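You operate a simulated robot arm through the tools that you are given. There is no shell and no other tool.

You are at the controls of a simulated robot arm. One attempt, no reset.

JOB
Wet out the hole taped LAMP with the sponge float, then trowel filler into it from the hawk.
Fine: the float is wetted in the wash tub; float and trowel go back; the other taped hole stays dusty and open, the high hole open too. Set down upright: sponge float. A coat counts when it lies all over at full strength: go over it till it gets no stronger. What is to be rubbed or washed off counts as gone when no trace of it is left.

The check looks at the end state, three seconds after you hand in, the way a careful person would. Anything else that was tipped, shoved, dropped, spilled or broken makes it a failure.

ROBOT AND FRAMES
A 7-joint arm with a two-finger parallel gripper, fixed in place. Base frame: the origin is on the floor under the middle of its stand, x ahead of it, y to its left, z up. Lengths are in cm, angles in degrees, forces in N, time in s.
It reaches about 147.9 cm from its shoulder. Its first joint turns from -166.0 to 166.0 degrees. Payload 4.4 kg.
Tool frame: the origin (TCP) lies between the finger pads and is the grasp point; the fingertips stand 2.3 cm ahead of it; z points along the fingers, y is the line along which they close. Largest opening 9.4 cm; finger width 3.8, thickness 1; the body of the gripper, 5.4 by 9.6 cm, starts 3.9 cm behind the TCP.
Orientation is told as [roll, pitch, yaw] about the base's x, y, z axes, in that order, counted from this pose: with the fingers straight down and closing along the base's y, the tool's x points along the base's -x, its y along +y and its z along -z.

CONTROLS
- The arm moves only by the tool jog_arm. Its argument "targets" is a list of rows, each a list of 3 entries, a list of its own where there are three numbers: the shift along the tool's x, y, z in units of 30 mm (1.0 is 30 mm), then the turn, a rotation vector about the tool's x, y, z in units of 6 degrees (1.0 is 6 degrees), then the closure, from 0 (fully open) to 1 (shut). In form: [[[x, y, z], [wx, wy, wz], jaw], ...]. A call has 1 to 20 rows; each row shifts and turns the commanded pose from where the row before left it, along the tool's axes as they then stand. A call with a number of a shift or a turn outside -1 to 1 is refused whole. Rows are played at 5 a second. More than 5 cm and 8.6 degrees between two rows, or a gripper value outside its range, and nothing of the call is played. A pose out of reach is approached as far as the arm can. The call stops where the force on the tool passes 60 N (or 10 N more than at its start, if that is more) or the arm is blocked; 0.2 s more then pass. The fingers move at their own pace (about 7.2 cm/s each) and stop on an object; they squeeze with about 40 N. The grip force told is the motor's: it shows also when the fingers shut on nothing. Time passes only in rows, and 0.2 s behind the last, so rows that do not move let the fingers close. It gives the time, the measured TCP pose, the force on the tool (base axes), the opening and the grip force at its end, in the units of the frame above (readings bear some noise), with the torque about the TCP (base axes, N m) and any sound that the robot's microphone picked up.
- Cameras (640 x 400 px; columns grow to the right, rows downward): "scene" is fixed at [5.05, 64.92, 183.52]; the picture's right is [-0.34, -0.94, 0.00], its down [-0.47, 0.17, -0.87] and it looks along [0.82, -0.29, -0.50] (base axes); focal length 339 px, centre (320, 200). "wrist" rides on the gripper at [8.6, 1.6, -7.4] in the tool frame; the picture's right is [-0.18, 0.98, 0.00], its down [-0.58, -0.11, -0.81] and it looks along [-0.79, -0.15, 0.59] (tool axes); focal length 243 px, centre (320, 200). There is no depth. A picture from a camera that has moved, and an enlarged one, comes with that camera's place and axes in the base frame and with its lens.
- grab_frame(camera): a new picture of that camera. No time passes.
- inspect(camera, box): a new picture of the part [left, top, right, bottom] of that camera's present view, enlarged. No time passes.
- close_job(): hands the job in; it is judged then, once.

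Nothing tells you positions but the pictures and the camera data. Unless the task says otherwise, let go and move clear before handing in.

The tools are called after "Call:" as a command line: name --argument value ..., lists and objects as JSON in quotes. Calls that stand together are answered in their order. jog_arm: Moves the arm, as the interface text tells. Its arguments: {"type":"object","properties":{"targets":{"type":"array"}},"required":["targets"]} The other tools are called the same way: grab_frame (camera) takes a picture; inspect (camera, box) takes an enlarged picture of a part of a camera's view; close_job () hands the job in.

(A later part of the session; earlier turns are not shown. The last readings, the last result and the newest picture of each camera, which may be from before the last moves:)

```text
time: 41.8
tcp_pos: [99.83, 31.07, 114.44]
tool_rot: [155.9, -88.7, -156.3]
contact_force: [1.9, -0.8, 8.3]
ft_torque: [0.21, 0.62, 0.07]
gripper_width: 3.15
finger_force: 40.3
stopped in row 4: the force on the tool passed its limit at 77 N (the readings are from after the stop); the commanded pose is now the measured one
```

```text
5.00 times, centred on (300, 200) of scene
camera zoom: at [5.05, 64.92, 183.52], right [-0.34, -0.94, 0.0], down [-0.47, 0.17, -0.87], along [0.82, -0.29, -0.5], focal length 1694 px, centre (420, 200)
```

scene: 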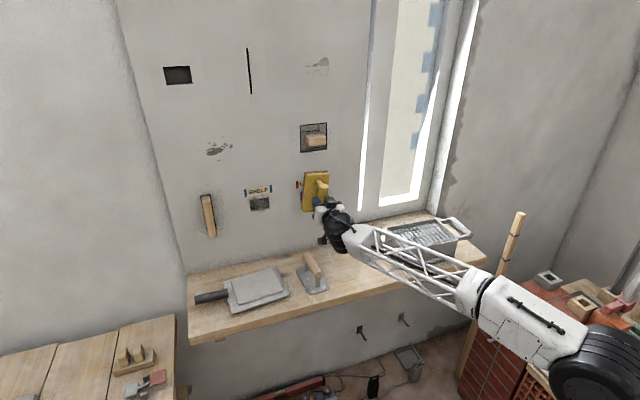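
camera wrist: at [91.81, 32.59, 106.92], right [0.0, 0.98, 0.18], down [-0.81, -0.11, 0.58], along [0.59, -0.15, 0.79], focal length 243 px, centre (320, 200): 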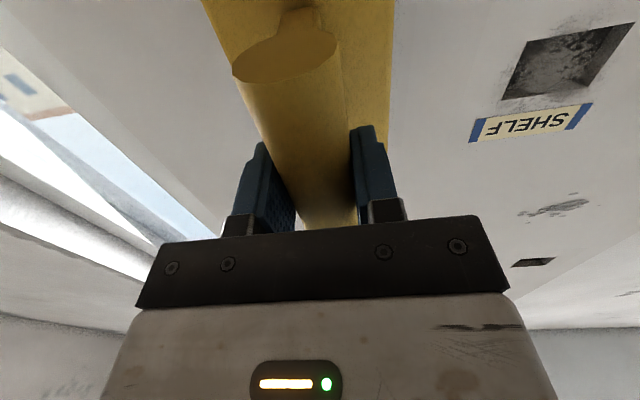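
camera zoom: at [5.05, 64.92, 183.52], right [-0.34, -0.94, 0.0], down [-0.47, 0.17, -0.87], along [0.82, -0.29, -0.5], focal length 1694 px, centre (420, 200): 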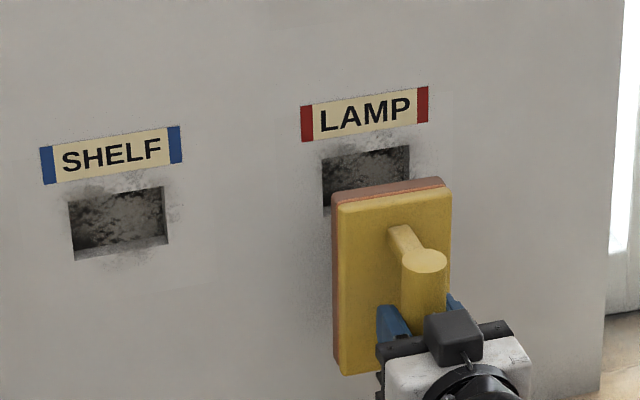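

The back-off was stopped by a contact while moving down – possibly the wrist camera over the trowel. I look before moving anything.

Call:
grab_frame --camera "scene"

Call:
inspect --camera "scene" --box '[280, 200, 400, 300]'

Call:
grab_frame --camera "wrist"

```text
taken
```

scene: 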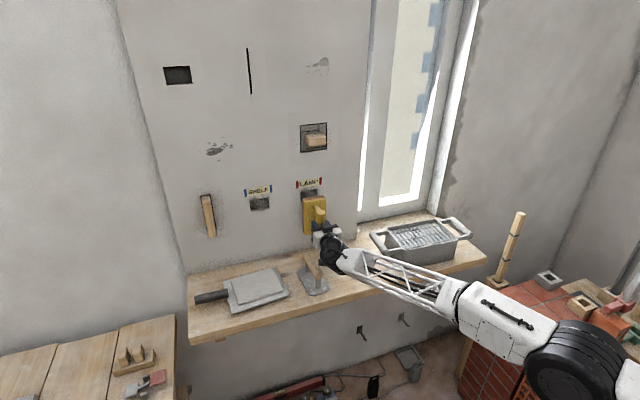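

```text
4.00 times, centred on (340, 250) of scene
camera zoom: at [5.05, 64.92, 183.52], right [-0.34, -0.94, 0.0], down [-0.47, 0.17, -0.87], along [0.82, -0.29, -0.5], focal length 1356 px, centre (240, 0)
```

zoom: 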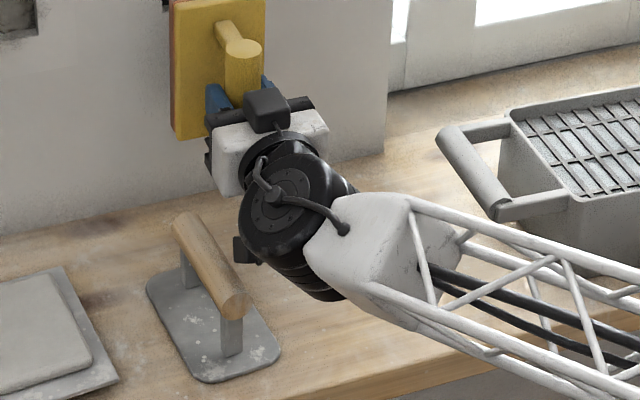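

```text
taken
camera wrist: at [92.47, 32.89, 105.56], right [0.0, 0.98, 0.19], down [-0.82, -0.11, 0.56], along [0.57, -0.16, 0.8], focal length 243 px, centre (320, 200)
```

wrist: 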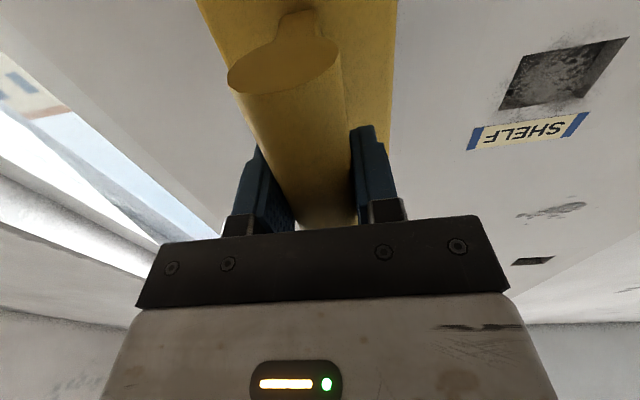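

The camera apparently brushed the trowel handle top; the trowel still stands essentially in place (≈3 mm shift). I raise first, then back away from the wall so the hole becomes visible.

Call:
jog_arm --targets '[[[-0.3, 0, 0], [0, 0, 0], 1], [[-0.5, 0, -0.3], [0, 0, 0], 1], [[-0.3, 0, -0.8], [0, 0, 0], 1], [[0, 0, -0.8], [0, 0, 0], 1], [[0, 0, -0.8], [0, 0, 0], 1], [[0, 0, 0], [0, 0, 0], 1]]'

Call:
inspect --camera "scene" --box '[230, 165, 350, 240]'

Call:
inspect --camera "scene" --box '[280, 200, 400, 300]'

```text
time: 43.2
tcp_pos: [91.54, 31.22, 117.34]
tool_rot: [156.2, -88.9, -156.5]
contact_force: [0.7, -0.5, -1.3]
ft_torque: [-0.02, 0.07, 0.0]
gripper_width: 3.19
finger_force: 39.7
```

```text
5.33 times, centred on (290, 202) of scene
camera zoom: at [5.05, 64.92, 183.52], right [-0.34, -0.94, 0.0], down [-0.47, 0.17, -0.87], along [0.82, -0.29, -0.5], focal length 1807 px, centre (480, 187)
```

zoom: 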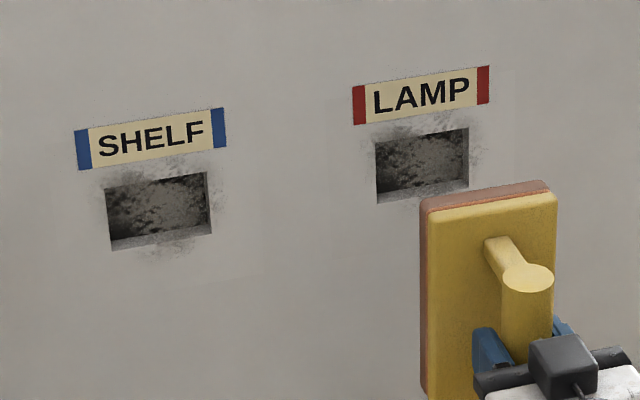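

```text
4.00 times, centred on (340, 250) of scene
camera zoom: at [5.05, 64.92, 183.52], right [-0.34, -0.94, 0.0], down [-0.47, 0.17, -0.87], along [0.82, -0.29, -0.5], focal length 1356 px, centre (240, 0)
```

zoom: 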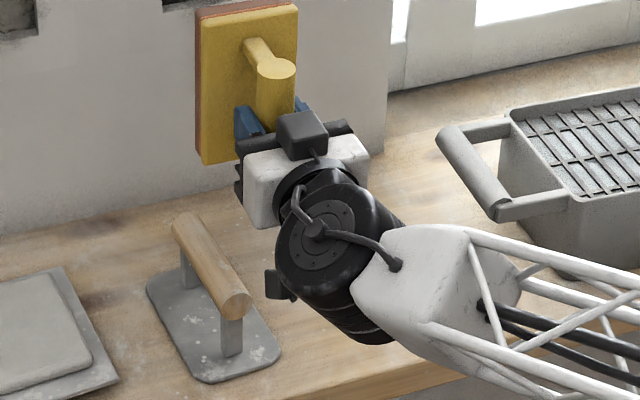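

Call:
inspect --camera "scene" --box '[290, 175, 330, 205]'

Call:
inspect --camera "scene" --box '[240, 180, 280, 215]'

```text
13.33 times, centred on (310, 190) of scene
camera zoom: at [5.05, 64.92, 183.52], right [-0.34, -0.94, 0.0], down [-0.47, 0.17, -0.87], along [0.82, -0.29, -0.5], focal length 4518 px, centre (453, 333)
```

zoom: 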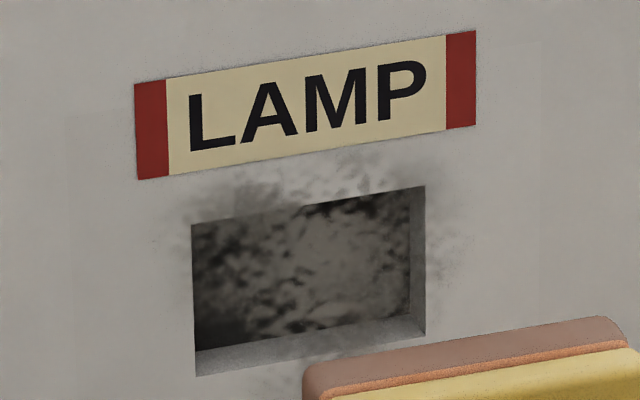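

```text
11.43 times, centred on (260, 198) of scene
camera zoom: at [5.05, 64.92, 183.52], right [-0.34, -0.94, 0.0], down [-0.47, 0.17, -0.87], along [0.82, -0.29, -0.5], focal length 3873 px, centre (1006, 229)
```

zoom: 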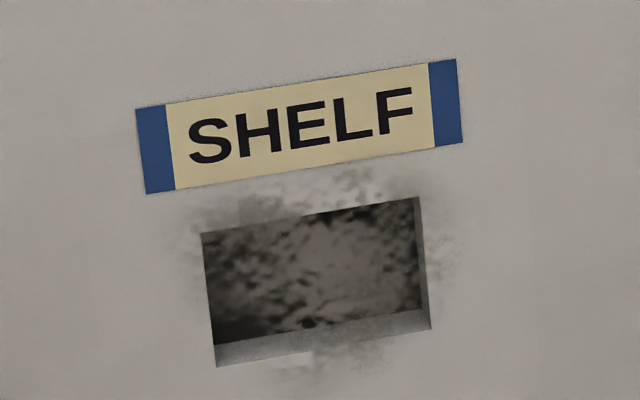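

Only part of the hole looks darker, and the float had lost contact during rubbing (contact is stiff, about 1 mm for 30 N). I approach again with the orientation corrected and will keep real pressure while rubbing.

Call:
jog_arm --targets '[[[0, 0, 0], [0, 0.167, -0.07], 1], [[0.16, 0, 0.8], [0, 0, 0], 1], [[0.16, 0, 0.8], [0, 0, 0], 1], [[0.15, 0, 0.8], [0, 0, 0], 1], [[0, 0.02, 0.8], [0, 0, 0], 1], [[0, 0, 0.8], [0, 0, 0], 1], [[0, 0, 0.1], [0, 0, 0], 1], [[0, 0, 0], [0, 0, 0], 1]]'

Call:
jog_arm --targets '[[[0, 0, 0.07], [0, 0, 0], 1], [[0, 0, 0.05], [0, 0, 0], 1], [[0, 0, 0], [0, 0, 0], 1]]'

```text
time: 45.0
tcp_pos: [103.78, 31.18, 116.03]
tool_rot: [149.4, -89.9, -149.8]
contact_force: [-0.5, 0.9, -1.5]
ft_torque: [-0.03, 0.04, -0.04]
gripper_width: 3.19
finger_force: 40.3
```

```text
time: 45.8
tcp_pos: [104.25, 31.06, 115.97]
tool_rot: [144.9, -89.9, -145.3]
contact_force: [-30.0, -7.8, -3.4]
ft_torque: [0.07, -0.09, 0.51]
gripper_width: 3.17
finger_force: 40.0
```

Call:
jog_arm --targets '[[[0, 0.08, 0], [0, 0, 0], 1], [[0.1, 0, 0], [0, 0, 0], 1], [[0, -0.08, 0], [0, 0, 0], 1], [[0, -0.08, 0], [0, 0, 0], 1], [[-0.1, 0, 0], [0, 0, 0], 1], [[0, 0.08, 0], [0, 0, 0], 1], [[0, 0, 0], [0, 0, 0], 1]]'

Call:
inspect --camera "scene" --box '[270, 160, 370, 230]'

```text
time: 47.4
tcp_pos: [104.23, 31.09, 116.04]
tool_rot: [149.6, -89.8, -149.9]
contact_force: [-8.7, -4.3, -0.2]
ft_torque: [0.02, 0.14, 0.11]
gripper_width: 3.14
finger_force: 39.8
```

```text
5.71 times, centred on (320, 195) of scene
camera zoom: at [5.05, 64.92, 183.52], right [-0.34, -0.94, 0.0], down [-0.47, 0.17, -0.87], along [0.82, -0.29, -0.5], focal length 1936 px, centre (320, 229)
```

zoom: 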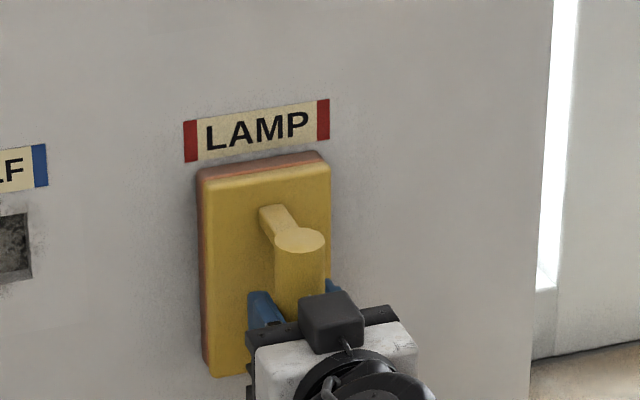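

Still in contact after rubbing. I back straight off to look at the effect.

Call:
jog_arm --targets '[[[0, 0, -0.4], [0, 0, 0], 1], [[0, 0, -0.8], [0, 0, 0], 1], [[0, 0, -0.9], [0, 0, 0], 1], [[0, 0, -0.9], [0, 0, 0], 1], [[0, 0, -0.9], [0, 0, 0], 1], [[0, 0, 0], [0, 0, 0], 1]]'

Call:
inspect --camera "scene" --box '[290, 175, 330, 205]'

Call:
inspect --camera "scene" --box '[230, 165, 350, 240]'

```text
time: 48.8
tcp_pos: [92.49, 31.05, 115.93]
tool_rot: [148.3, -89.8, -148.7]
contact_force: [0.3, 0.4, -0.8]
ft_torque: [0.01, 0.09, 0.02]
gripper_width: 3.16
finger_force: 40.1
```

```text
13.33 times, centred on (310, 190) of scene
camera zoom: at [5.05, 64.92, 183.52], right [-0.34, -0.94, 0.0], down [-0.47, 0.17, -0.87], along [0.82, -0.29, -0.5], focal length 4518 px, centre (453, 333)
```

zoom: 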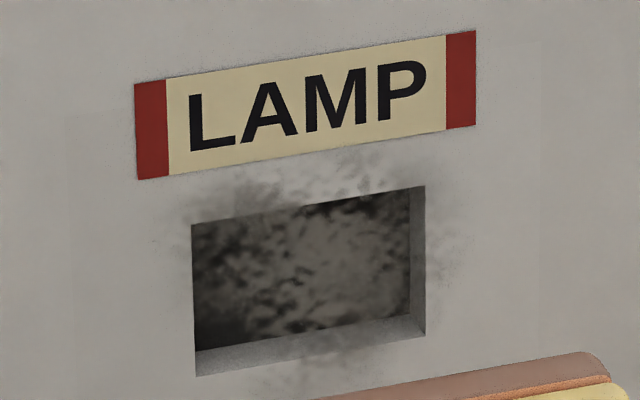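

```text
5.33 times, centred on (290, 202) of scene
camera zoom: at [5.05, 64.92, 183.52], right [-0.34, -0.94, 0.0], down [-0.47, 0.17, -0.87], along [0.82, -0.29, -0.5], focal length 1807 px, centre (480, 187)
```

zoom: 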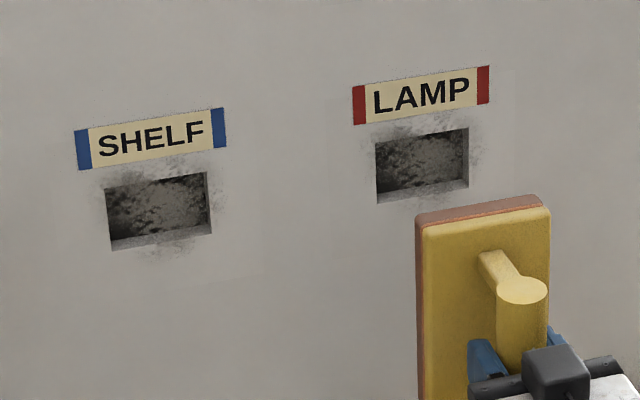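

The hole's dust seems unchanged: the torque reading shows that only the float's left (+y) edge was touching. I rotate by about 0.6° to sit flush and press again, then check the torque balance.

Call:
jog_arm --targets '[[[0, 0, 0], [-0.1, 0, 0], 1], [[0, 0.04, 0.9], [0, 0, 0], 1], [[0, 0, 0.9], [0, 0, 0], 1], [[0, 0, 0.9], [0, 0, 0], 1], [[0, 0, 0.8], [0, 0, 0], 1], [[0, 0, 0.3], [0, 0, 0], 1], [[0, 0, 0], [0, 0, 0], 1]]'

Call:
jog_arm --targets '[[[0, 0, 0.05], [0, 0, 0], 1], [[0, 0, 0.05], [0, 0, 0], 1], [[0, 0, 0], [0, 0, 0], 1]]'

```text
time: 50.4
tcp_pos: [103.98, 31.49, 115.95]
tool_rot: [147.1, -90.0, -147.0]
contact_force: [-0.5, 0.6, -1.8]
ft_torque: [-0.01, 0.06, 0.02]
gripper_width: 3.19
finger_force: 40.3
```

```text
time: 51.2
tcp_pos: [104.3, 31.41, 116.01]
tool_rot: [150.5, -89.9, -150.4]
contact_force: [-11.5, 0.8, -4.2]
ft_torque: [0.04, -0.65, -0.46]
gripper_width: 3.18
finger_force: 39.6
```

Call:
jog_arm --targets '[[[0, 0, 0.03], [0.04, 0, 0], 1], [[0, 0, 0], [0, 0, 0], 1]]'

Call:
jog_arm --targets '[[[0, 0, 0.03], [0, 0, 0], 1], [[0, 0, 0], [0, 0, 0], 1]]'

```text
time: 51.8
tcp_pos: [104.29, 31.52, 116.03]
tool_rot: [147.6, -89.9, -147.6]
contact_force: [-32.3, 3.3, -7.2]
ft_torque: [-0.01, 0.0, -0.05]
gripper_width: 3.19
finger_force: 39.7
```

```text
time: 52.4
tcp_pos: [104.43, 31.57, 116.05]
tool_rot: [151.9, -90.0, -151.9]
contact_force: [-32.1, 6.9, -6.3]
ft_torque: [0.07, 0.06, -0.05]
gripper_width: 3.17
finger_force: 40.0
```

Now the pressure is balanced over the face at about 32 N. I rub with longer sideways strokes at this pressure.

Call:
jog_arm --targets '[[[0, -0.25, 0], [0, 0, 0], 1], [[0, -0.25, 0], [0, 0, 0], 1], [[0, -0.25, 0], [0, 0, 0], 1], [[0, 0.25, 0], [0, 0, 0], 1], [[0, 0.25, 0], [0, 0, 0], 1], [[0, 0.25, 0], [0, 0, 0], 1], [[0, 0.25, 0], [0, 0, 0], 1], [[0, 0.25, 0], [0, 0, 0], 1], [[0, 0.25, 0], [0, 0, 0], 1], [[0, -0.25, 0], [0, 0, 0], 1], [[0, -0.25, 0], [0, 0, 0], 1], [[0, -0.25, 0], [0, 0, 0], 1], [[0, 0, 0], [0, 0, 0], 1]]'

Call:
inspect --camera "scene" --box '[270, 160, 370, 230]'

```text
time: 55.2
tcp_pos: [104.41, 31.36, 116.09]
tool_rot: [149.2, -89.9, -149.2]
contact_force: [0.7, 0.4, -1.8]
ft_torque: [0.0, 0.04, 0.01]
gripper_width: 3.18
finger_force: 40.1
```

```text
5.71 times, centred on (320, 195) of scene
camera zoom: at [5.05, 64.92, 183.52], right [-0.34, -0.94, 0.0], down [-0.47, 0.17, -0.87], along [0.82, -0.29, -0.5], focal length 1936 px, centre (320, 229)
```

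zoom: 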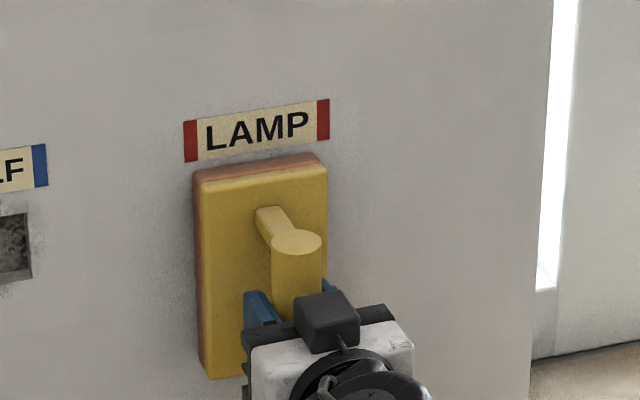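

Call:
jog_arm --targets '[[[0, 0, -0.4], [0, 0, 0], 1], [[0, 0, -0.8], [0, 0, 0], 1], [[0, 0, -0.9], [0, 0, 0], 1], [[0, 0, -0.9], [0, 0, 0], 1], [[0, 0, -0.9], [0, 0, 0], 1], [[0, 0, 0], [0, 0, 0], 1]]'

Call:
inspect --camera "scene" --box '[290, 175, 330, 205]'

Call:
inspect --camera "scene" --box '[300, 190, 360, 250]'

```text
time: 56.6
tcp_pos: [92.68, 31.41, 115.91]
tool_rot: [149.9, -89.9, -149.8]
contact_force: [-0.3, -0.1, -1.0]
ft_torque: [0.03, 0.04, 0.03]
gripper_width: 3.18
finger_force: 40.2
```

```text
13.33 times, centred on (310, 190) of scene
camera zoom: at [5.05, 64.92, 183.52], right [-0.34, -0.94, 0.0], down [-0.47, 0.17, -0.87], along [0.82, -0.29, -0.5], focal length 4518 px, centre (453, 333)
```

zoom: 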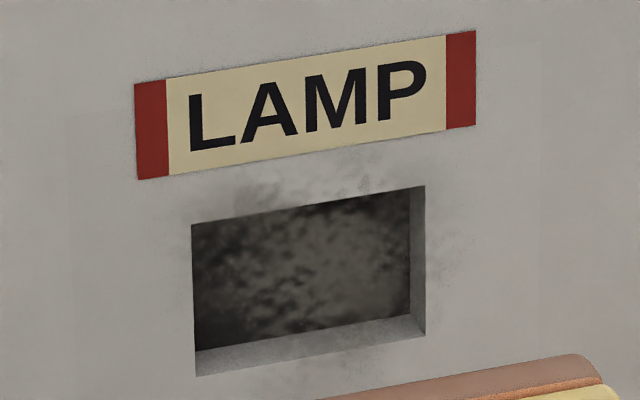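

```text
6.67 times, centred on (330, 220) of scene
camera zoom: at [5.05, 64.92, 183.52], right [-0.34, -0.94, 0.0], down [-0.47, 0.17, -0.87], along [0.82, -0.29, -0.5], focal length 2259 px, centre (253, 67)
```

zoom: 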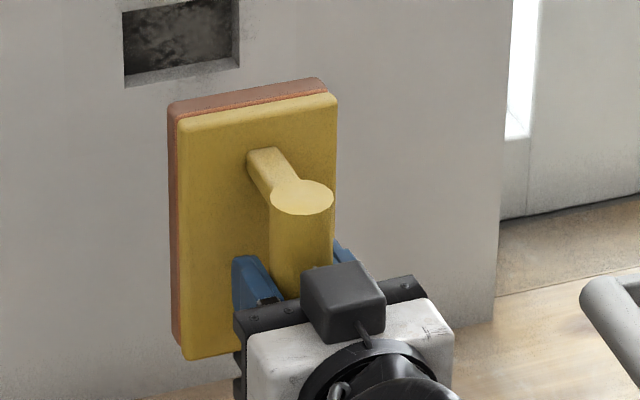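

There is progress: the dust smudges around and inside the hole have faded. The handle slips slightly in the grip above ~30 N, so I'll repeat passes at moderate pressure.

Call:
jog_arm --targets '[[[0, 0, 0.9], [0, 0, 0], 1], [[0, 0, 0.9], [0, 0, 0], 1], [[0, 0, 0.9], [0, 0, 0], 1], [[0, 0, 0.85], [0, 0, 0], 1], [[0, 0, 0.3], [0, 0, 0], 1], [[0, 0, 0.05], [0, 0, 0], 1], [[0, 0, 0], [0, 0, 0], 1]]'

Call:
jog_arm --targets '[[[0, 0, 0.04], [0, 0, 0], 1], [[0, 0, 0], [0, 0, 0], 1]]'

```text
time: 58.2
tcp_pos: [104.36, 31.39, 115.98]
tool_rot: [148.3, -89.9, -148.4]
contact_force: [0.3, 0.4, -0.2]
ft_torque: [0.0, 0.05, -0.01]
gripper_width: 3.16
finger_force: 40.4
```

```text
time: 58.8
tcp_pos: [104.45, 31.35, 116.1]
tool_rot: [149.3, -89.9, -149.3]
contact_force: [-32.2, -7.3, -2.5]
ft_torque: [0.07, 0.0, -0.02]
gripper_width: 3.16
finger_force: 40.1
```

Call:
jog_arm --targets '[[[0, -0.2, 0], [0, 0, 0], 1], [[0, -0.2, 0.005], [0, 0, 0], 1], [[0, 0.2, 0.005], [0, 0, 0], 1], [[0, 0.2, 0], [0, 0, 0], 1], [[0, 0.2, 0.005], [0, 0, 0], 1], [[0, 0.2, 0], [0, 0, 0], 1], [[0, -0.2, 0.005], [0, 0, 0], 1], [[0, -0.2, 0], [0, 0, 0], 1], [[0, 0, 0], [0, 0, 0], 1]]'

Call:
jog_arm --targets '[[[0, -0.2, 0.005], [0, 0, 0], 1], [[0, -0.2, 0], [0, 0, 0], 1], [[0, 0.2, 0.005], [0, 0, 0], 1], [[0, 0.2, 0], [0, 0, 0], 1], [[0, 0.2, 0.005], [0, 0, 0], 1], [[0, 0.2, 0], [0, 0, 0], 1], [[0, -0.2, 0.005], [0, 0, 0], 1], [[0, -0.2, 0], [0, 0, 0], 1], [[0, 0, 0], [0, 0, 0], 1]]'

```text
time: 60.8
tcp_pos: [104.53, 31.44, 116.07]
tool_rot: [149.1, -89.9, -149.0]
contact_force: [-0.4, -0.3, -1.1]
ft_torque: [-0.01, 0.09, -0.02]
gripper_width: 3.16
finger_force: 39.9
```

```text
time: 62.8
tcp_pos: [104.66, 31.47, 115.96]
tool_rot: [147.0, -89.9, -147.0]
contact_force: [-8.5, 3.5, -1.0]
ft_torque: [-0.01, -0.01, 0.08]
gripper_width: 3.16
finger_force: 39.9
```

Call:
jog_arm --targets '[[[0, -0.2, 0.02], [0, 0, 0], 1], [[0, -0.2, 0.005], [0, 0, 0], 1], [[0, 0.2, 0.005], [0, 0, 0], 1], [[0, 0.2, 0], [0, 0, 0], 1], [[0, 0.2, 0.005], [0, 0, 0], 1], [[0, 0.2, 0.005], [0, 0, 0], 1], [[0, -0.2, 0.005], [0, 0, 0], 1], [[0, -0.2, 0.005], [0, 0, 0], 1], [[0, -0.2, 0.005], [0, 0, 0], 1], [[0, -0.2, 0.005], [0, 0, 0], 1], [[0, 0.2, 0.005], [0, 0, 0], 1], [[0, 0.2, 0.005], [0, 0, 0], 1], [[0, 0.2, 0.005], [0, 0, 0], 1], [[0, 0.2, 0.005], [0, 0, 0], 1], [[0, -0.2, 0.005], [0, 0, 0], 1], [[0, -0.2, 0.005], [0, 0, 0], 1], [[0, 0, 0], [0, 0, 0], 1]]'

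Call:
jog_arm --targets '[[[0, 0, -0.4], [0, 0, 0], 1], [[0, 0, -0.8], [0, 0, 0], 1], [[0, 0, -0.9], [0, 0, 0], 1], [[0, 0, -0.9], [0, 0, 0], 1], [[0, 0, -0.9], [0, 0, 0], 1], [[0, 0, 0], [0, 0, 0], 1]]'

Call:
inspect --camera "scene" --box '[290, 175, 330, 205]'

Call:
inspect --camera "scene" --box '[290, 190, 370, 260]'

```text
time: 66.4
tcp_pos: [104.75, 31.41, 116.01]
tool_rot: [150.0, -89.9, -150.1]
contact_force: [-9.7, 4.6, -1.6]
ft_torque: [-0.24, -0.49, -0.05]
gripper_width: 3.2
finger_force: 40.1
```

```text
time: 67.8
tcp_pos: [93.11, 31.22, 115.98]
tool_rot: [148.9, -89.9, -148.8]
contact_force: [-0.5, 0.7, -1.3]
ft_torque: [0.02, 0.07, -0.02]
gripper_width: 3.14
finger_force: 39.5
```

```text
13.33 times, centred on (310, 190) of scene
camera zoom: at [5.05, 64.92, 183.52], right [-0.34, -0.94, 0.0], down [-0.47, 0.17, -0.87], along [0.82, -0.29, -0.5], focal length 4518 px, centre (453, 333)
```

zoom: 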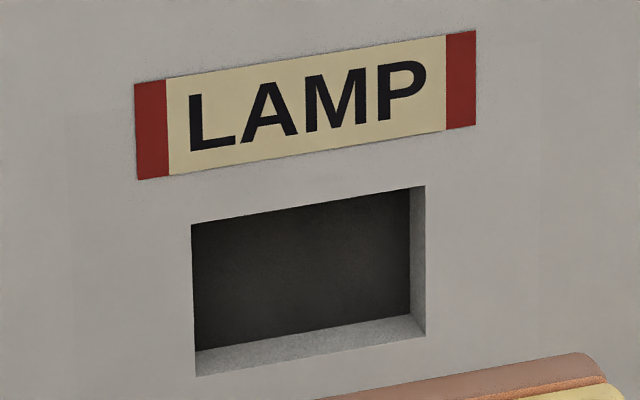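

```text
5.71 times, centred on (330, 225) of scene
camera zoom: at [5.05, 64.92, 183.52], right [-0.34, -0.94, 0.0], down [-0.47, 0.17, -0.87], along [0.82, -0.29, -0.5], focal length 1936 px, centre (263, 57)
```

zoom: 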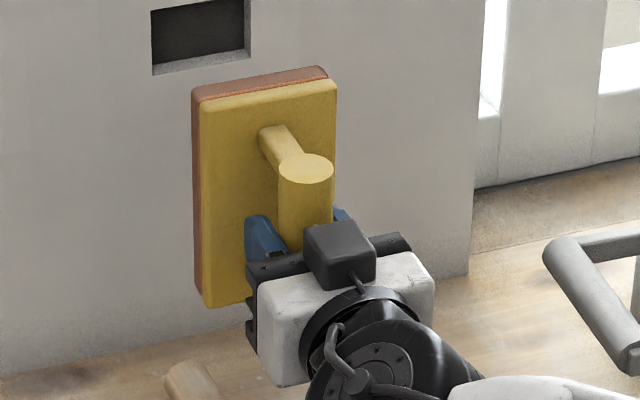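

The dust is completely gone and the hole is evenly dark. I do one more set of passes to make sure it gets no stronger.

Call:
jog_arm --targets '[[[0, 0, 0.9], [0, 0, 0], 1], [[0, 0, 0.9], [0, 0, 0], 1], [[0, 0, 0.9], [0, 0, 0], 1], [[0, 0, 0.85], [0, 0, 0], 1], [[0, 0, 0.3], [0, 0, 0], 1], [[0, 0, 0.05], [0, 0, 0], 1], [[0, 0, 0], [0, 0, 0], 1]]'

Call:
jog_arm --targets '[[[0, -0.2, 0.01], [0, 0, 0], 1], [[0, -0.2, 0.005], [0, 0, 0], 1], [[0, 0.2, 0.005], [0, 0, 0], 1], [[0, 0.2, 0], [0, 0, 0], 1], [[0, 0.2, 0.005], [0, 0, 0], 1], [[0, 0.2, 0.005], [0, 0, 0], 1], [[0, -0.2, 0.005], [0, 0, 0], 1], [[0, -0.2, 0.005], [0, 0, 0], 1], [[0, -0.2, 0.005], [0, 0, 0], 1], [[0, -0.2, 0.005], [0, 0, 0], 1], [[0, 0.2, 0.005], [0, 0, 0], 1], [[0, 0.2, 0.005], [0, 0, 0], 1], [[0, 0.2, 0.005], [0, 0, 0], 1], [[0, 0.2, 0.005], [0, 0, 0], 1], [[0, -0.2, 0.005], [0, 0, 0], 1], [[0, -0.2, 0.005], [0, 0, 0], 1], [[0, 0, 0], [0, 0, 0], 1]]'

Call:
jog_arm --targets '[[[0, 0, -0.4], [0, 0, 0], 1], [[0, 0, -0.8], [0, 0, 0], 1], [[0, 0, -0.9], [0, 0, 0], 1], [[0, 0, -0.9], [0, 0, 0], 1], [[0, 0, -0.9], [0, 0, 0], 1], [[0, 0, 0], [0, 0, 0], 1]]'

Call:
inspect --camera "scene" --box '[290, 175, 330, 205]'

Call:
inspect --camera "scene" --box '[240, 180, 280, 215]'

```text
time: 69.4
tcp_pos: [104.82, 31.45, 116.0]
tool_rot: [146.7, -89.9, -146.6]
contact_force: [-32.9, -6.2, -2.5]
ft_torque: [0.02, 0.04, -0.01]
gripper_width: 3.15
finger_force: 40.0
```

```text
time: 73.0
tcp_pos: [105.02, 31.5, 116.15]
tool_rot: [146.8, -89.9, -146.6]
contact_force: [0.4, -0.5, -1.6]
ft_torque: [0.0, 0.08, -0.02]
gripper_width: 3.17
finger_force: 40.4
```

```text
time: 74.4
tcp_pos: [93.38, 31.42, 115.89]
tool_rot: [144.9, -89.9, -144.9]
contact_force: [-0.4, 0.2, -1.3]
ft_torque: [-0.01, 0.04, -0.03]
gripper_width: 3.16
finger_force: 39.7
```

```text
13.33 times, centred on (310, 190) of scene
camera zoom: at [5.05, 64.92, 183.52], right [-0.34, -0.94, 0.0], down [-0.47, 0.17, -0.87], along [0.82, -0.29, -0.5], focal length 4518 px, centre (453, 333)
```

zoom: 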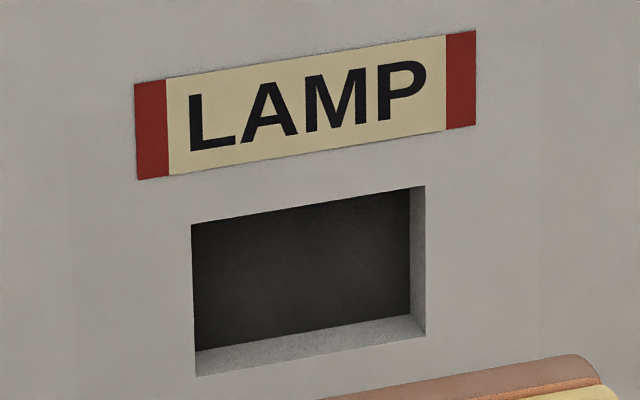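

```text
11.43 times, centred on (260, 198) of scene
camera zoom: at [5.05, 64.92, 183.52], right [-0.34, -0.94, 0.0], down [-0.47, 0.17, -0.87], along [0.82, -0.29, -0.5], focal length 3873 px, centre (1006, 229)
```

zoom: 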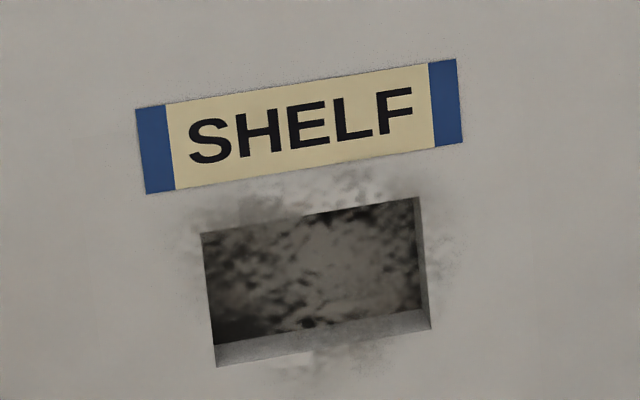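

No further change, so the wetting is at full strength, and SHELF is untouched. Now I raise, move over the float's original spot, and turn the tool back down.

Call:
jog_arm --targets '[[[-0.8, 0, 0], [0, 0, 0], 1], [[-0.8, 0, 0], [0, 0, 0], 1], [[-0.8, 0, 0], [0, 0, 0], 1], [[-0.8, 0, 0], [0, 0, 0], 1], [[0, -0.9, 0], [0, 0, 0], 1], [[0, -0.9, 0], [0, 0, 0], 1], [[0, -0.9, 0], [0, 0, 0], 1], [[0, -0.88, 0], [0, 0, 0], 1], [[0, 0, 0], [0, 0, 0], 1]]'

Call:
jog_arm --targets '[[[0, 0, 0], [0, 1, 0], 1], [[0, 0, 0], [0, 1, 0], 1], [[0, 0, 0], [0, 1, 0], 1], [[0, 0, 0], [0, 1, 0], 1], [[0, 0, 0], [0, 1, 0], 1], [[0, 0, 0], [0, 1, 0], 1], [[0, 0, 0], [0, 1, 0], 1], [[0, 0, 0], [0, 0, 0], 1]]'

Call:
grab_frame --camera "scene"

```text
time: 76.4
tcp_pos: [93.28, 20.61, 125.5]
tool_rot: [141.8, -89.8, -141.9]
contact_force: [-0.2, -0.6, -0.9]
ft_torque: [0.02, 0.05, 0.01]
gripper_width: 3.18
finger_force: 39.6
```

```text
time: 78.2
tcp_pos: [93.33, 20.7, 125.52]
tool_rot: [0.1, -48.0, -0.2]
contact_force: [-0.6, 0.6, -1.1]
ft_torque: [0.0, 0.02, 0.0]
gripper_width: 3.12
finger_force: 40.1
```

```text
taken
```

scene: 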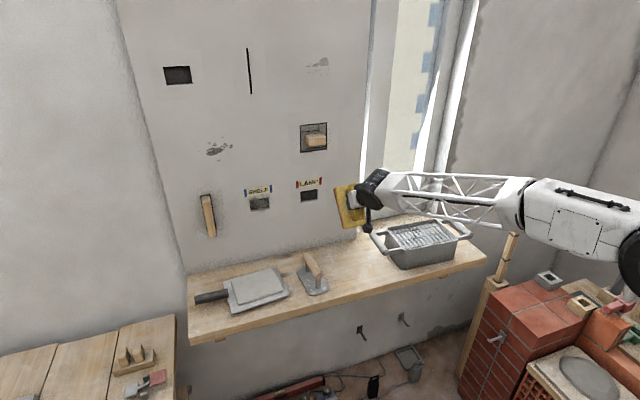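

Call:
jog_arm --targets '[[[0, 0, 0], [0, 1, 0], 1], [[0, 0, 0], [0, 1, 0], 1], [[0, 0, 0], [0, 1, 0], 1], [[0, 0, 0], [0, 1, 0], 1], [[0, 0, 0], [0, 1, 0], 1], [[0, 0, 0], [0, 1, 0], 1], [[0, 0, 0], [0, 1, 0], 1], [[0, 0, 0], [0, 1, 0], 1], [[0, 0, 0], [0, 0, 0.47], 1], [[-0.44, 0, 0], [0, 0, 0], 1], [[0, 0, 0], [0, 0, 0], 1]]'

Call:
inspect --camera "scene" --box '[280, 170, 420, 300]'

Call:
grab_frame --camera "wrist"

```text
time: 80.6
tcp_pos: [94.59, 20.49, 125.56]
tool_rot: [0.1, -0.1, -2.8]
contact_force: [0.7, -0.5, -1.2]
ft_torque: [0.02, 0.02, 0.0]
gripper_width: 3.18
finger_force: 39.7
```

```text
3.08 times, centred on (350, 235) of scene
camera zoom: at [5.05, 64.92, 183.52], right [-0.34, -0.94, 0.0], down [-0.47, 0.17, -0.87], along [0.82, -0.29, -0.5], focal length 1043 px, centre (228, 92)
```

zoom: 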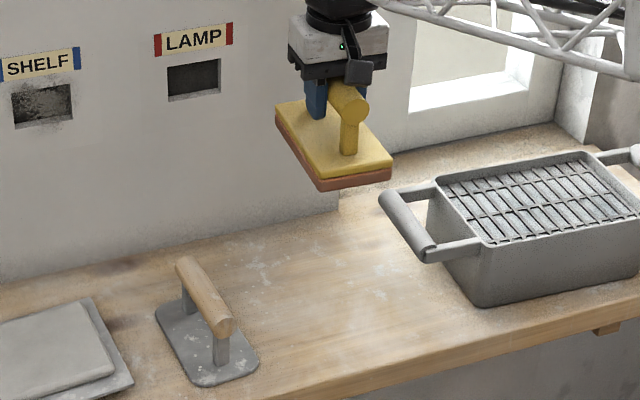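

```text
taken
camera wrist: at [85.94, 22.62, 132.96], right [0.23, 0.97, 0.0], down [0.57, -0.14, 0.81], along [0.79, -0.19, -0.59], focal length 243 px, centre (320, 200)
```

wrist: 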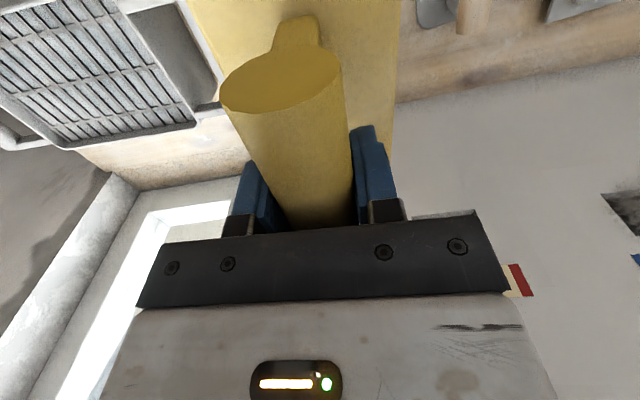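

The float hangs level over its original place. I lower it to just above the shelf, then feel for contact.

Call:
jog_arm --targets '[[[0, 0.06, 0.85], [0, 0, 0], 1], [[0, 0, 0.85], [0, 0, 0], 1], [[0, 0, 0.85], [0, 0, 0], 1], [[0, 0, 0.85], [0, 0, 0], 1], [[0, 0, 0.85], [0, 0, 0], 1], [[0, 0, 0.85], [0, 0, 0], 1], [[0, 0, 0.7], [0, 0, 0], 1], [[0, 0, 0.5], [0, 0, 0], 1], [[0, 0, 0.4], [0, 0, 0], 1], [[0, 0, 0], [0, 0, 0], 1]]'

Call:
jog_arm --targets '[[[0, 0, 0.15], [0, 0, 0], 1], [[0, 0, 0.12], [0, 0, 0], 1], [[0, 0, 0.1], [0, 0, 0], 1], [[0, 0, 0], [0, 0, 0], 1]]'

Call:
inspect --camera "scene" --box '[280, 200, 400, 300]'

```text
time: 82.8
tcp_pos: [94.75, 20.77, 105.53]
tool_rot: [0.1, 0.0, -2.7]
contact_force: [0.3, 0.3, -1.4]
ft_torque: [-0.01, 0.01, 0.0]
gripper_width: 3.15
finger_force: 40.0
```

```text
time: 83.8
tcp_pos: [94.72, 20.8, 104.44]
tool_rot: [0.0, -0.1, -2.8]
contact_force: [0.5, -0.6, -1.5]
ft_torque: [-0.01, -0.02, -0.02]
gripper_width: 3.18
finger_force: 40.0
```

```text
4.00 times, centred on (340, 250) of scene
camera zoom: at [5.05, 64.92, 183.52], right [-0.34, -0.94, 0.0], down [-0.47, 0.17, -0.87], along [0.82, -0.29, -0.5], focal length 1356 px, centre (240, 0)
```

zoom: 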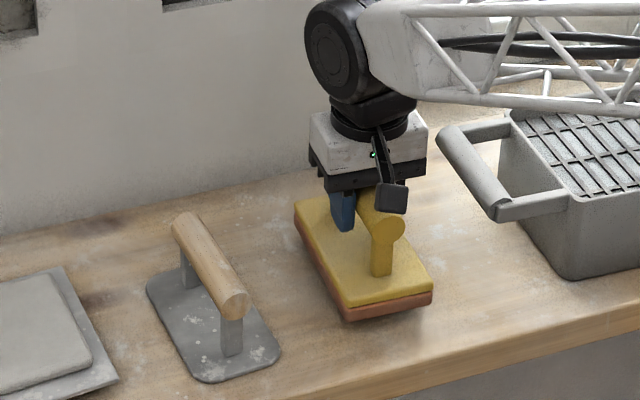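

Call:
jog_arm --targets '[[[0, 0, 0.1], [0, 0, 0], 1], [[0, 0, 0.1], [0, 0, 0], 1], [[0, 0, 0.06], [0, 0, 0], 1], [[0, 0, 0], [0, 0, 0], 1]]'

Call:
jog_arm --targets '[[[0, 0, 0.05], [0, 0, 0], 1], [[0, 0, 0], [0, 0, 0], 1]]'

```text
time: 84.8
tcp_pos: [94.74, 20.83, 103.55]
tool_rot: [0.0, -0.2, -2.8]
contact_force: [0.7, 0.5, -2.0]
ft_torque: [-0.02, 0.02, 0.0]
gripper_width: 3.15
finger_force: 40.1
```

```text
time: 85.4
tcp_pos: [94.73, 20.79, 103.44]
tool_rot: [0.0, -0.1, -2.8]
contact_force: [-1.1, 0.3, -1.6]
ft_torque: [0.03, 0.01, -0.01]
gripper_width: 3.16
finger_force: 40.4
```

Call:
jog_arm --targets '[[[0, 0, 0.06], [0, 0, 0], 1], [[0, 0, 0], [0, 0, 0], 1]]'

Call:
jog_arm --targets '[[[0, 0, 0.05], [0, 0, 0], 1], [[0, 0, 0], [0, 0, 0], 1]]'

Call:
inspect --camera "scene" --box '[320, 240, 400, 290]'

```text
time: 86.0
tcp_pos: [94.61, 20.77, 103.25]
tool_rot: [0.2, -0.1, -2.8]
contact_force: [-0.1, 0.1, -1.1]
ft_torque: [-0.03, 0.02, 0.01]
gripper_width: 3.16
finger_force: 39.8
```

```text
time: 86.6
tcp_pos: [94.82, 20.88, 103.18]
tool_rot: [0.1, -0.2, -2.8]
contact_force: [0.2, 0.4, -2.3]
ft_torque: [0.02, 0.02, 0.0]
gripper_width: 3.17
finger_force: 39.9
```

```text
8.00 times, centred on (360, 265) of scene
camera zoom: at [5.05, 64.92, 183.52], right [-0.34, -0.94, 0.0], down [-0.47, 0.17, -0.87], along [0.82, -0.29, -0.5], focal length 2711 px, centre (0, -320)
```

zoom: 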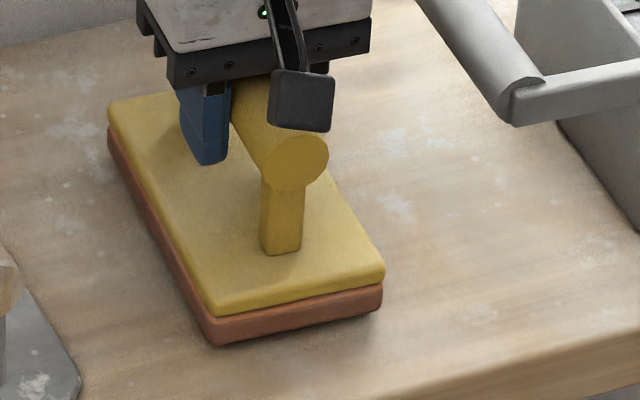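

Call:
jog_arm --targets '[[[0, 0, 0.05], [0, 0, 0], 1], [[0, 0, 0], [0, 0, 0], 1]]'

Call:
jog_arm --targets '[[[0, 0, 0.05], [0, 0, 0], 1], [[0, 0, 0], [0, 0, 0], 1]]'

```text
time: 87.2
tcp_pos: [94.66, 20.75, 102.94]
tool_rot: [0.1, -0.1, -2.8]
contact_force: [0.1, -0.1, -1.4]
ft_torque: [0.02, -0.01, 0.03]
gripper_width: 3.13
finger_force: 39.9
```

```text
time: 87.8
tcp_pos: [94.61, 20.78, 102.74]
tool_rot: [0.1, -0.1, -2.8]
contact_force: [-0.7, 0.0, -0.8]
ft_torque: [0.04, -0.03, 0.01]
gripper_width: 3.15
finger_force: 39.7
```

Call:
jog_arm --targets '[[[0, 0, 0.04], [0, 0, 0], 1], [[0, 0, 0], [0, 0, 0], 1]]'

Call:
jog_arm --targets '[[[0, 0, 0.04], [0, 0, 0], 1], [[0, 0, 0], [0, 0, 0], 1]]'

Call:
inspect --camera "scene" --box '[320, 240, 400, 290]'

```text
time: 88.4
tcp_pos: [94.78, 20.88, 102.72]
tool_rot: [0.2, -0.1, -2.8]
contact_force: [-0.4, -0.1, -1.0]
ft_torque: [-0.01, -0.01, -0.01]
gripper_width: 3.19
finger_force: 40.3
```

```text
time: 89.0
tcp_pos: [94.69, 20.88, 102.57]
tool_rot: [0.1, -0.2, -2.7]
contact_force: [0.3, 0.5, -1.4]
ft_torque: [0.03, 0.0, -0.02]
gripper_width: 3.18
finger_force: 40.2
```

```text
8.00 times, centred on (360, 265) of scene
camera zoom: at [5.05, 64.92, 183.52], right [-0.34, -0.94, 0.0], down [-0.47, 0.17, -0.87], along [0.82, -0.29, -0.5], focal length 2711 px, centre (0, -320)
```

zoom: 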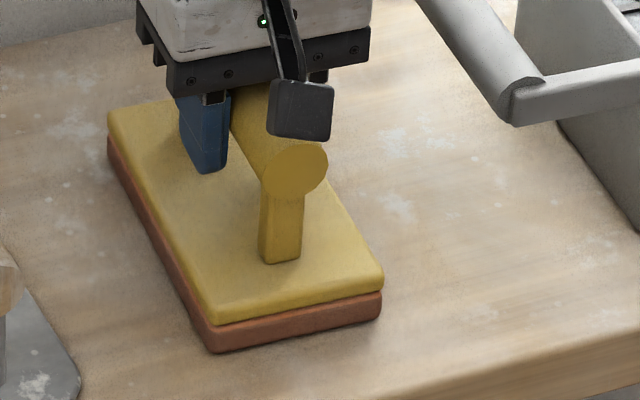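

Call:
jog_arm --targets '[[[0, 0, 0.035], [0, 0, 0], 1], [[0, 0, 0], [0, 0, 0], 1]]'

Call:
jog_arm --targets '[[[0, 0, 0.035], [0, 0, 0], 1], [[0, 0, 0], [0, 0, 0], 1]]'

```text
time: 89.6
tcp_pos: [94.73, 20.83, 102.56]
tool_rot: [0.1, -0.2, -2.7]
contact_force: [-0.3, 0.9, 8.0]
ft_torque: [-0.34, -0.01, -0.07]
gripper_width: 3.14
finger_force: 40.0
```

```text
time: 90.2
tcp_pos: [94.73, 20.75, 102.5]
tool_rot: [0.1, -0.4, -2.8]
contact_force: [-2.4, -1.6, 25.2]
ft_torque: [-0.05, 0.73, -0.01]
gripper_width: 3.16
finger_force: 39.7
```

The float is down on the shelf (25 N). I relax the pressure slightly, open the fingers and lift away.

Call:
jog_arm --targets '[[[0, 0, -0.025], [0, 0, 0], 1], [[0, 0, 0], [0, 0, 0], 0], [[0, 0, 0], [0, 0, 0], 0], [[0, 0, 0], [0, 0, 0], 0], [[0, 0, 0], [0, 0, 0], 0], [[0, 0, 0], [0, 0, 0], 0]]'

Call:
jog_arm --targets '[[[0, 0, -0.3], [0, 0, 0], 0], [[0, 0, -0.7], [0, 0, 0], 0], [[0, 0, -0.9], [0, 0, 0], 0], [[0, 0, -0.9], [0, 0, 0], 0], [[0, 0, -0.9], [0, 0, 0], 0], [[0, 0, -0.9], [0, 0, 0], 0], [[0, 0, -0.9], [0, 0, 0], 0], [[0, 0, 0], [0, 0, 0], 0]]'

Call:
inspect --camera "scene" --box '[280, 200, 400, 300]'

Call:
grab_frame --camera "wrist"

```text
time: 91.6
tcp_pos: [94.75, 20.72, 102.38]
tool_rot: [0.2, -0.2, -2.7]
contact_force: [-0.5, -0.8, 0.3]
ft_torque: [-0.01, 0.04, 0.03]
gripper_width: 9.4
finger_force: 0.1
```

```text
time: 93.4
tcp_pos: [94.63, 20.71, 118.85]
tool_rot: [0.1, -0.1, -2.8]
contact_force: [0.2, 0.2, 0.9]
ft_torque: [-0.03, 0.0, 0.02]
gripper_width: 9.4
finger_force: 0.0
```

```text
4.00 times, centred on (340, 250) of scene
camera zoom: at [5.05, 64.92, 183.52], right [-0.34, -0.94, 0.0], down [-0.47, 0.17, -0.87], along [0.82, -0.29, -0.5], focal length 1356 px, centre (240, 0)
```

zoom: 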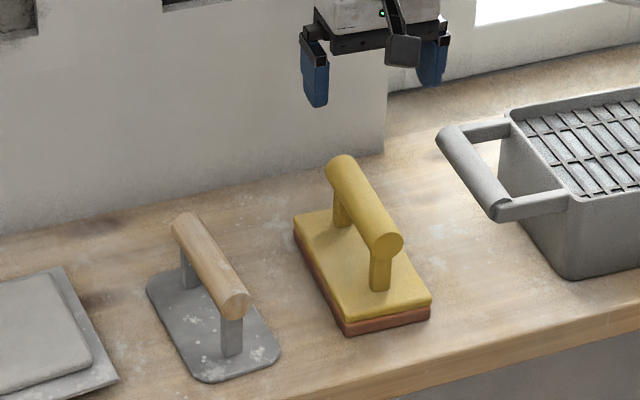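

```text
taken
camera wrist: at [85.96, 22.81, 126.24], right [0.23, 0.97, 0.0], down [0.57, -0.14, 0.81], along [0.79, -0.19, -0.59], focal length 243 px, centre (320, 200)
```

wrist: 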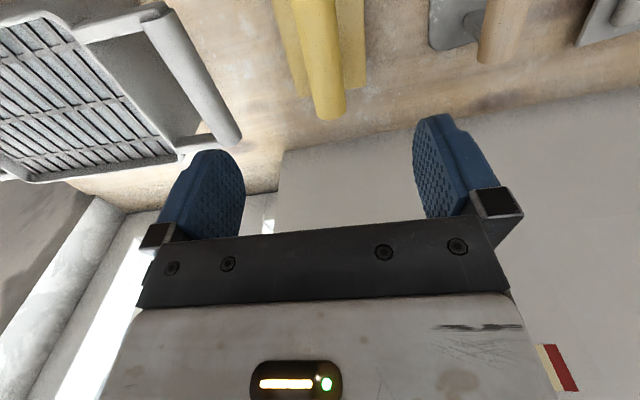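

The float is back exactly at its original place, upright. Next the trowel; I check its present place against the first picture.

Call:
inspect --camera "scene" --box '[180, 240, 340, 340]'

Call:
jog_arm --targets '[[[0, 0.9, 0], [0, 0, -0.3], 0], [[0, 0.9, 0], [0, 0, -0.3], 0], [[0, 0.9, 0], [0, 0, -0.3], 0], [[0, 0.9, 0], [0, 0, -0.25], 0], [[0, 0.9, 0], [0, 0, 0], 0], [[0, 0.5, 0], [0, 0, 0], 0], [[0, 0, 0], [0, 0, 0], 0]]'

Call:
grab_frame --camera "wrist"

```text
4.00 times, centred on (260, 290) of scene
camera zoom: at [5.05, 64.92, 183.52], right [-0.34, -0.94, 0.0], down [-0.47, 0.17, -0.87], along [0.82, -0.29, -0.5], focal length 1356 px, centre (560, -160)
```

zoom: 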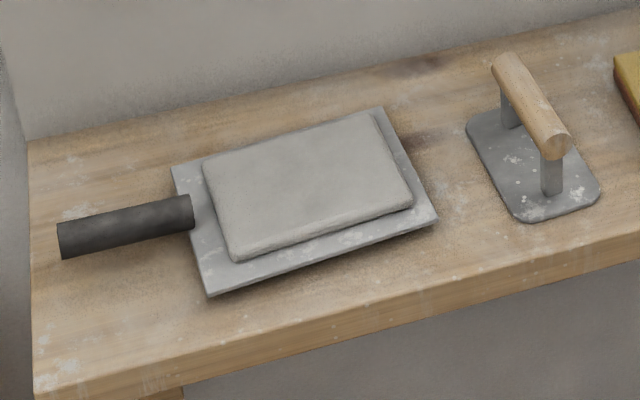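

```text
time: 95.0
tcp_pos: [94.36, 35.82, 118.97]
tool_rot: [0.1, -0.1, 4.1]
contact_force: [-0.2, -0.4, -0.4]
ft_torque: [-0.02, -0.01, 0.0]
gripper_width: 9.41
finger_force: 0.1
```

```text
taken
camera wrist: at [85.54, 36.75, 126.25], right [0.11, 0.99, 0.0], down [0.59, -0.07, 0.81], along [0.8, -0.09, -0.59], focal length 243 px, centre (320, 200)
```

wrist: 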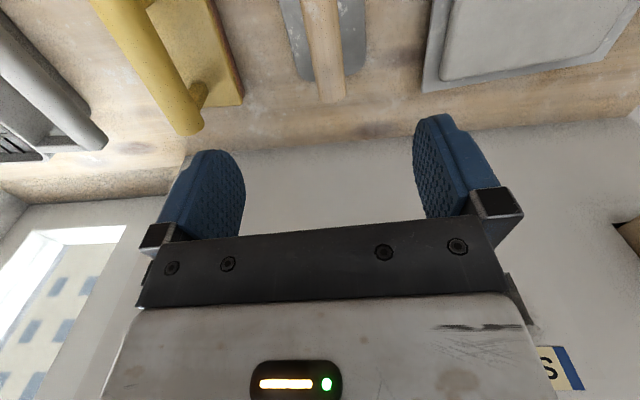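

The trowel has shifted only about 4 mm; I will put it back at its original spot later. I descend onto its handle, checking just before closing.

Call:
jog_arm --targets '[[[-0.1, 0.045, 0.8], [0, 0, 0], 0], [[0, 0, 0.9], [0, 0, 0], 0], [[0, 0, 0.9], [0, 0, 0], 0], [[0, 0, 0.9], [0, 0, 0], 0], [[0, 0, 0.8], [0, 0, 0], 0], [[0, 0, 0.6], [0, 0, 0], 0], [[0, 0, 0.4], [0, 0, 0], 0], [[0, 0, 0], [0, 0, 0], 0]]'

Call:
grab_frame --camera "wrist"

Call:
inspect --camera "scene" --box '[260, 200, 380, 300]'

```text
time: 96.8
tcp_pos: [94.81, 35.96, 103.09]
tool_rot: [0.2, -0.1, 4.1]
contact_force: [-0.3, -0.2, 0.8]
ft_torque: [0.01, 0.0, 0.01]
gripper_width: 9.42
finger_force: 0.1
```

```text
taken
camera wrist: at [85.87, 36.95, 110.43], right [0.11, 0.99, 0.0], down [0.59, -0.07, 0.81], along [0.8, -0.09, -0.59], focal length 243 px, centre (320, 200)
```

wrist: 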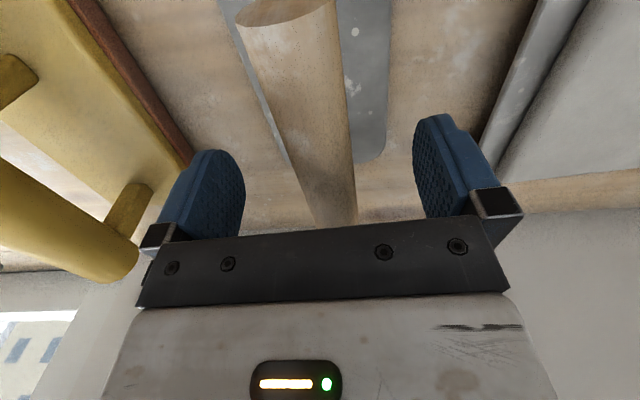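

```text
4.00 times, centred on (320, 250) of scene
camera zoom: at [5.05, 64.92, 183.52], right [-0.34, -0.94, 0.0], down [-0.47, 0.17, -0.87], along [0.82, -0.29, -0.5], focal length 1356 px, centre (320, 0)
```

zoom: 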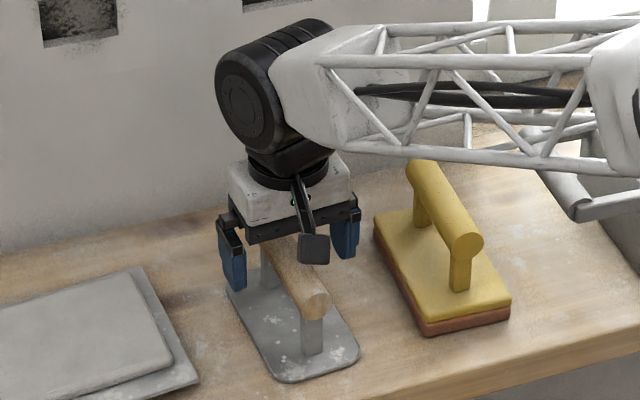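

Call:
jog_arm --targets '[[[0, 0, 0.4], [0, 0, 0], 0], [[0, 0, 0.33], [0, 0, 0], 0], [[0, 0, 0], [0, 0, 0], 1], [[0, 0, 0], [0, 0, 0], 1], [[0, 0, 0], [0, 0, 0], 1], [[0, 0, 0], [0, 0, 0], 1], [[0, 0, 0], [0, 0, 0], 1]]'

Call:
grab_frame --camera "wrist"

Call:
inspect --camera "scene" --box '[260, 200, 380, 300]'

```text
time: 98.4
tcp_pos: [94.75, 35.84, 100.84]
tool_rot: [0.1, -0.3, 4.2]
contact_force: [-0.4, 0.0, 1.5]
ft_torque: [-0.08, -0.15, -0.08]
gripper_width: 2.97
finger_force: 40.1
```

```text
taken
camera wrist: at [85.85, 36.95, 108.26], right [0.11, 0.99, 0.0], down [0.59, -0.07, 0.81], along [0.8, -0.09, -0.59], focal length 243 px, centre (320, 200)
```

wrist: 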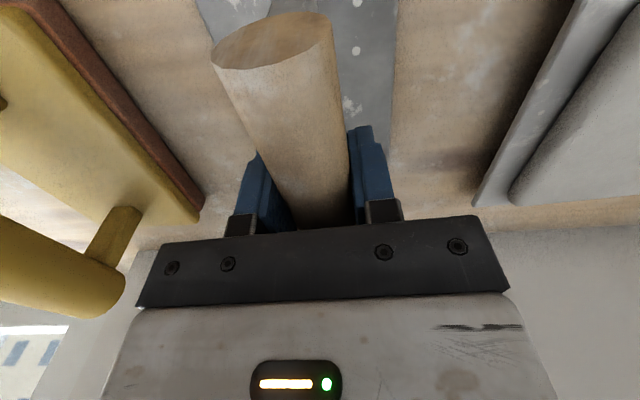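

```text
4.00 times, centred on (320, 250) of scene
camera zoom: at [5.05, 64.92, 183.52], right [-0.34, -0.94, 0.0], down [-0.47, 0.17, -0.87], along [0.82, -0.29, -0.5], focal length 1356 px, centre (320, 0)
```

zoom: 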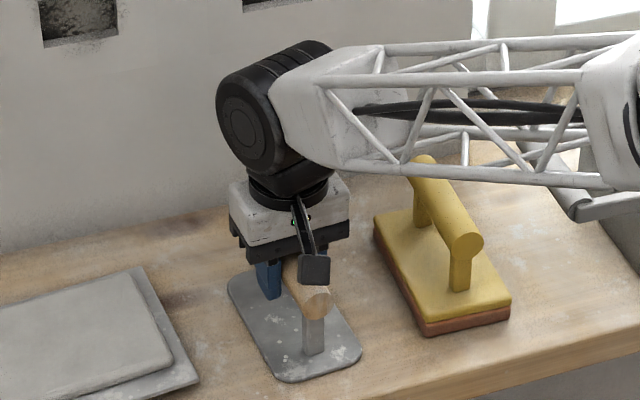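

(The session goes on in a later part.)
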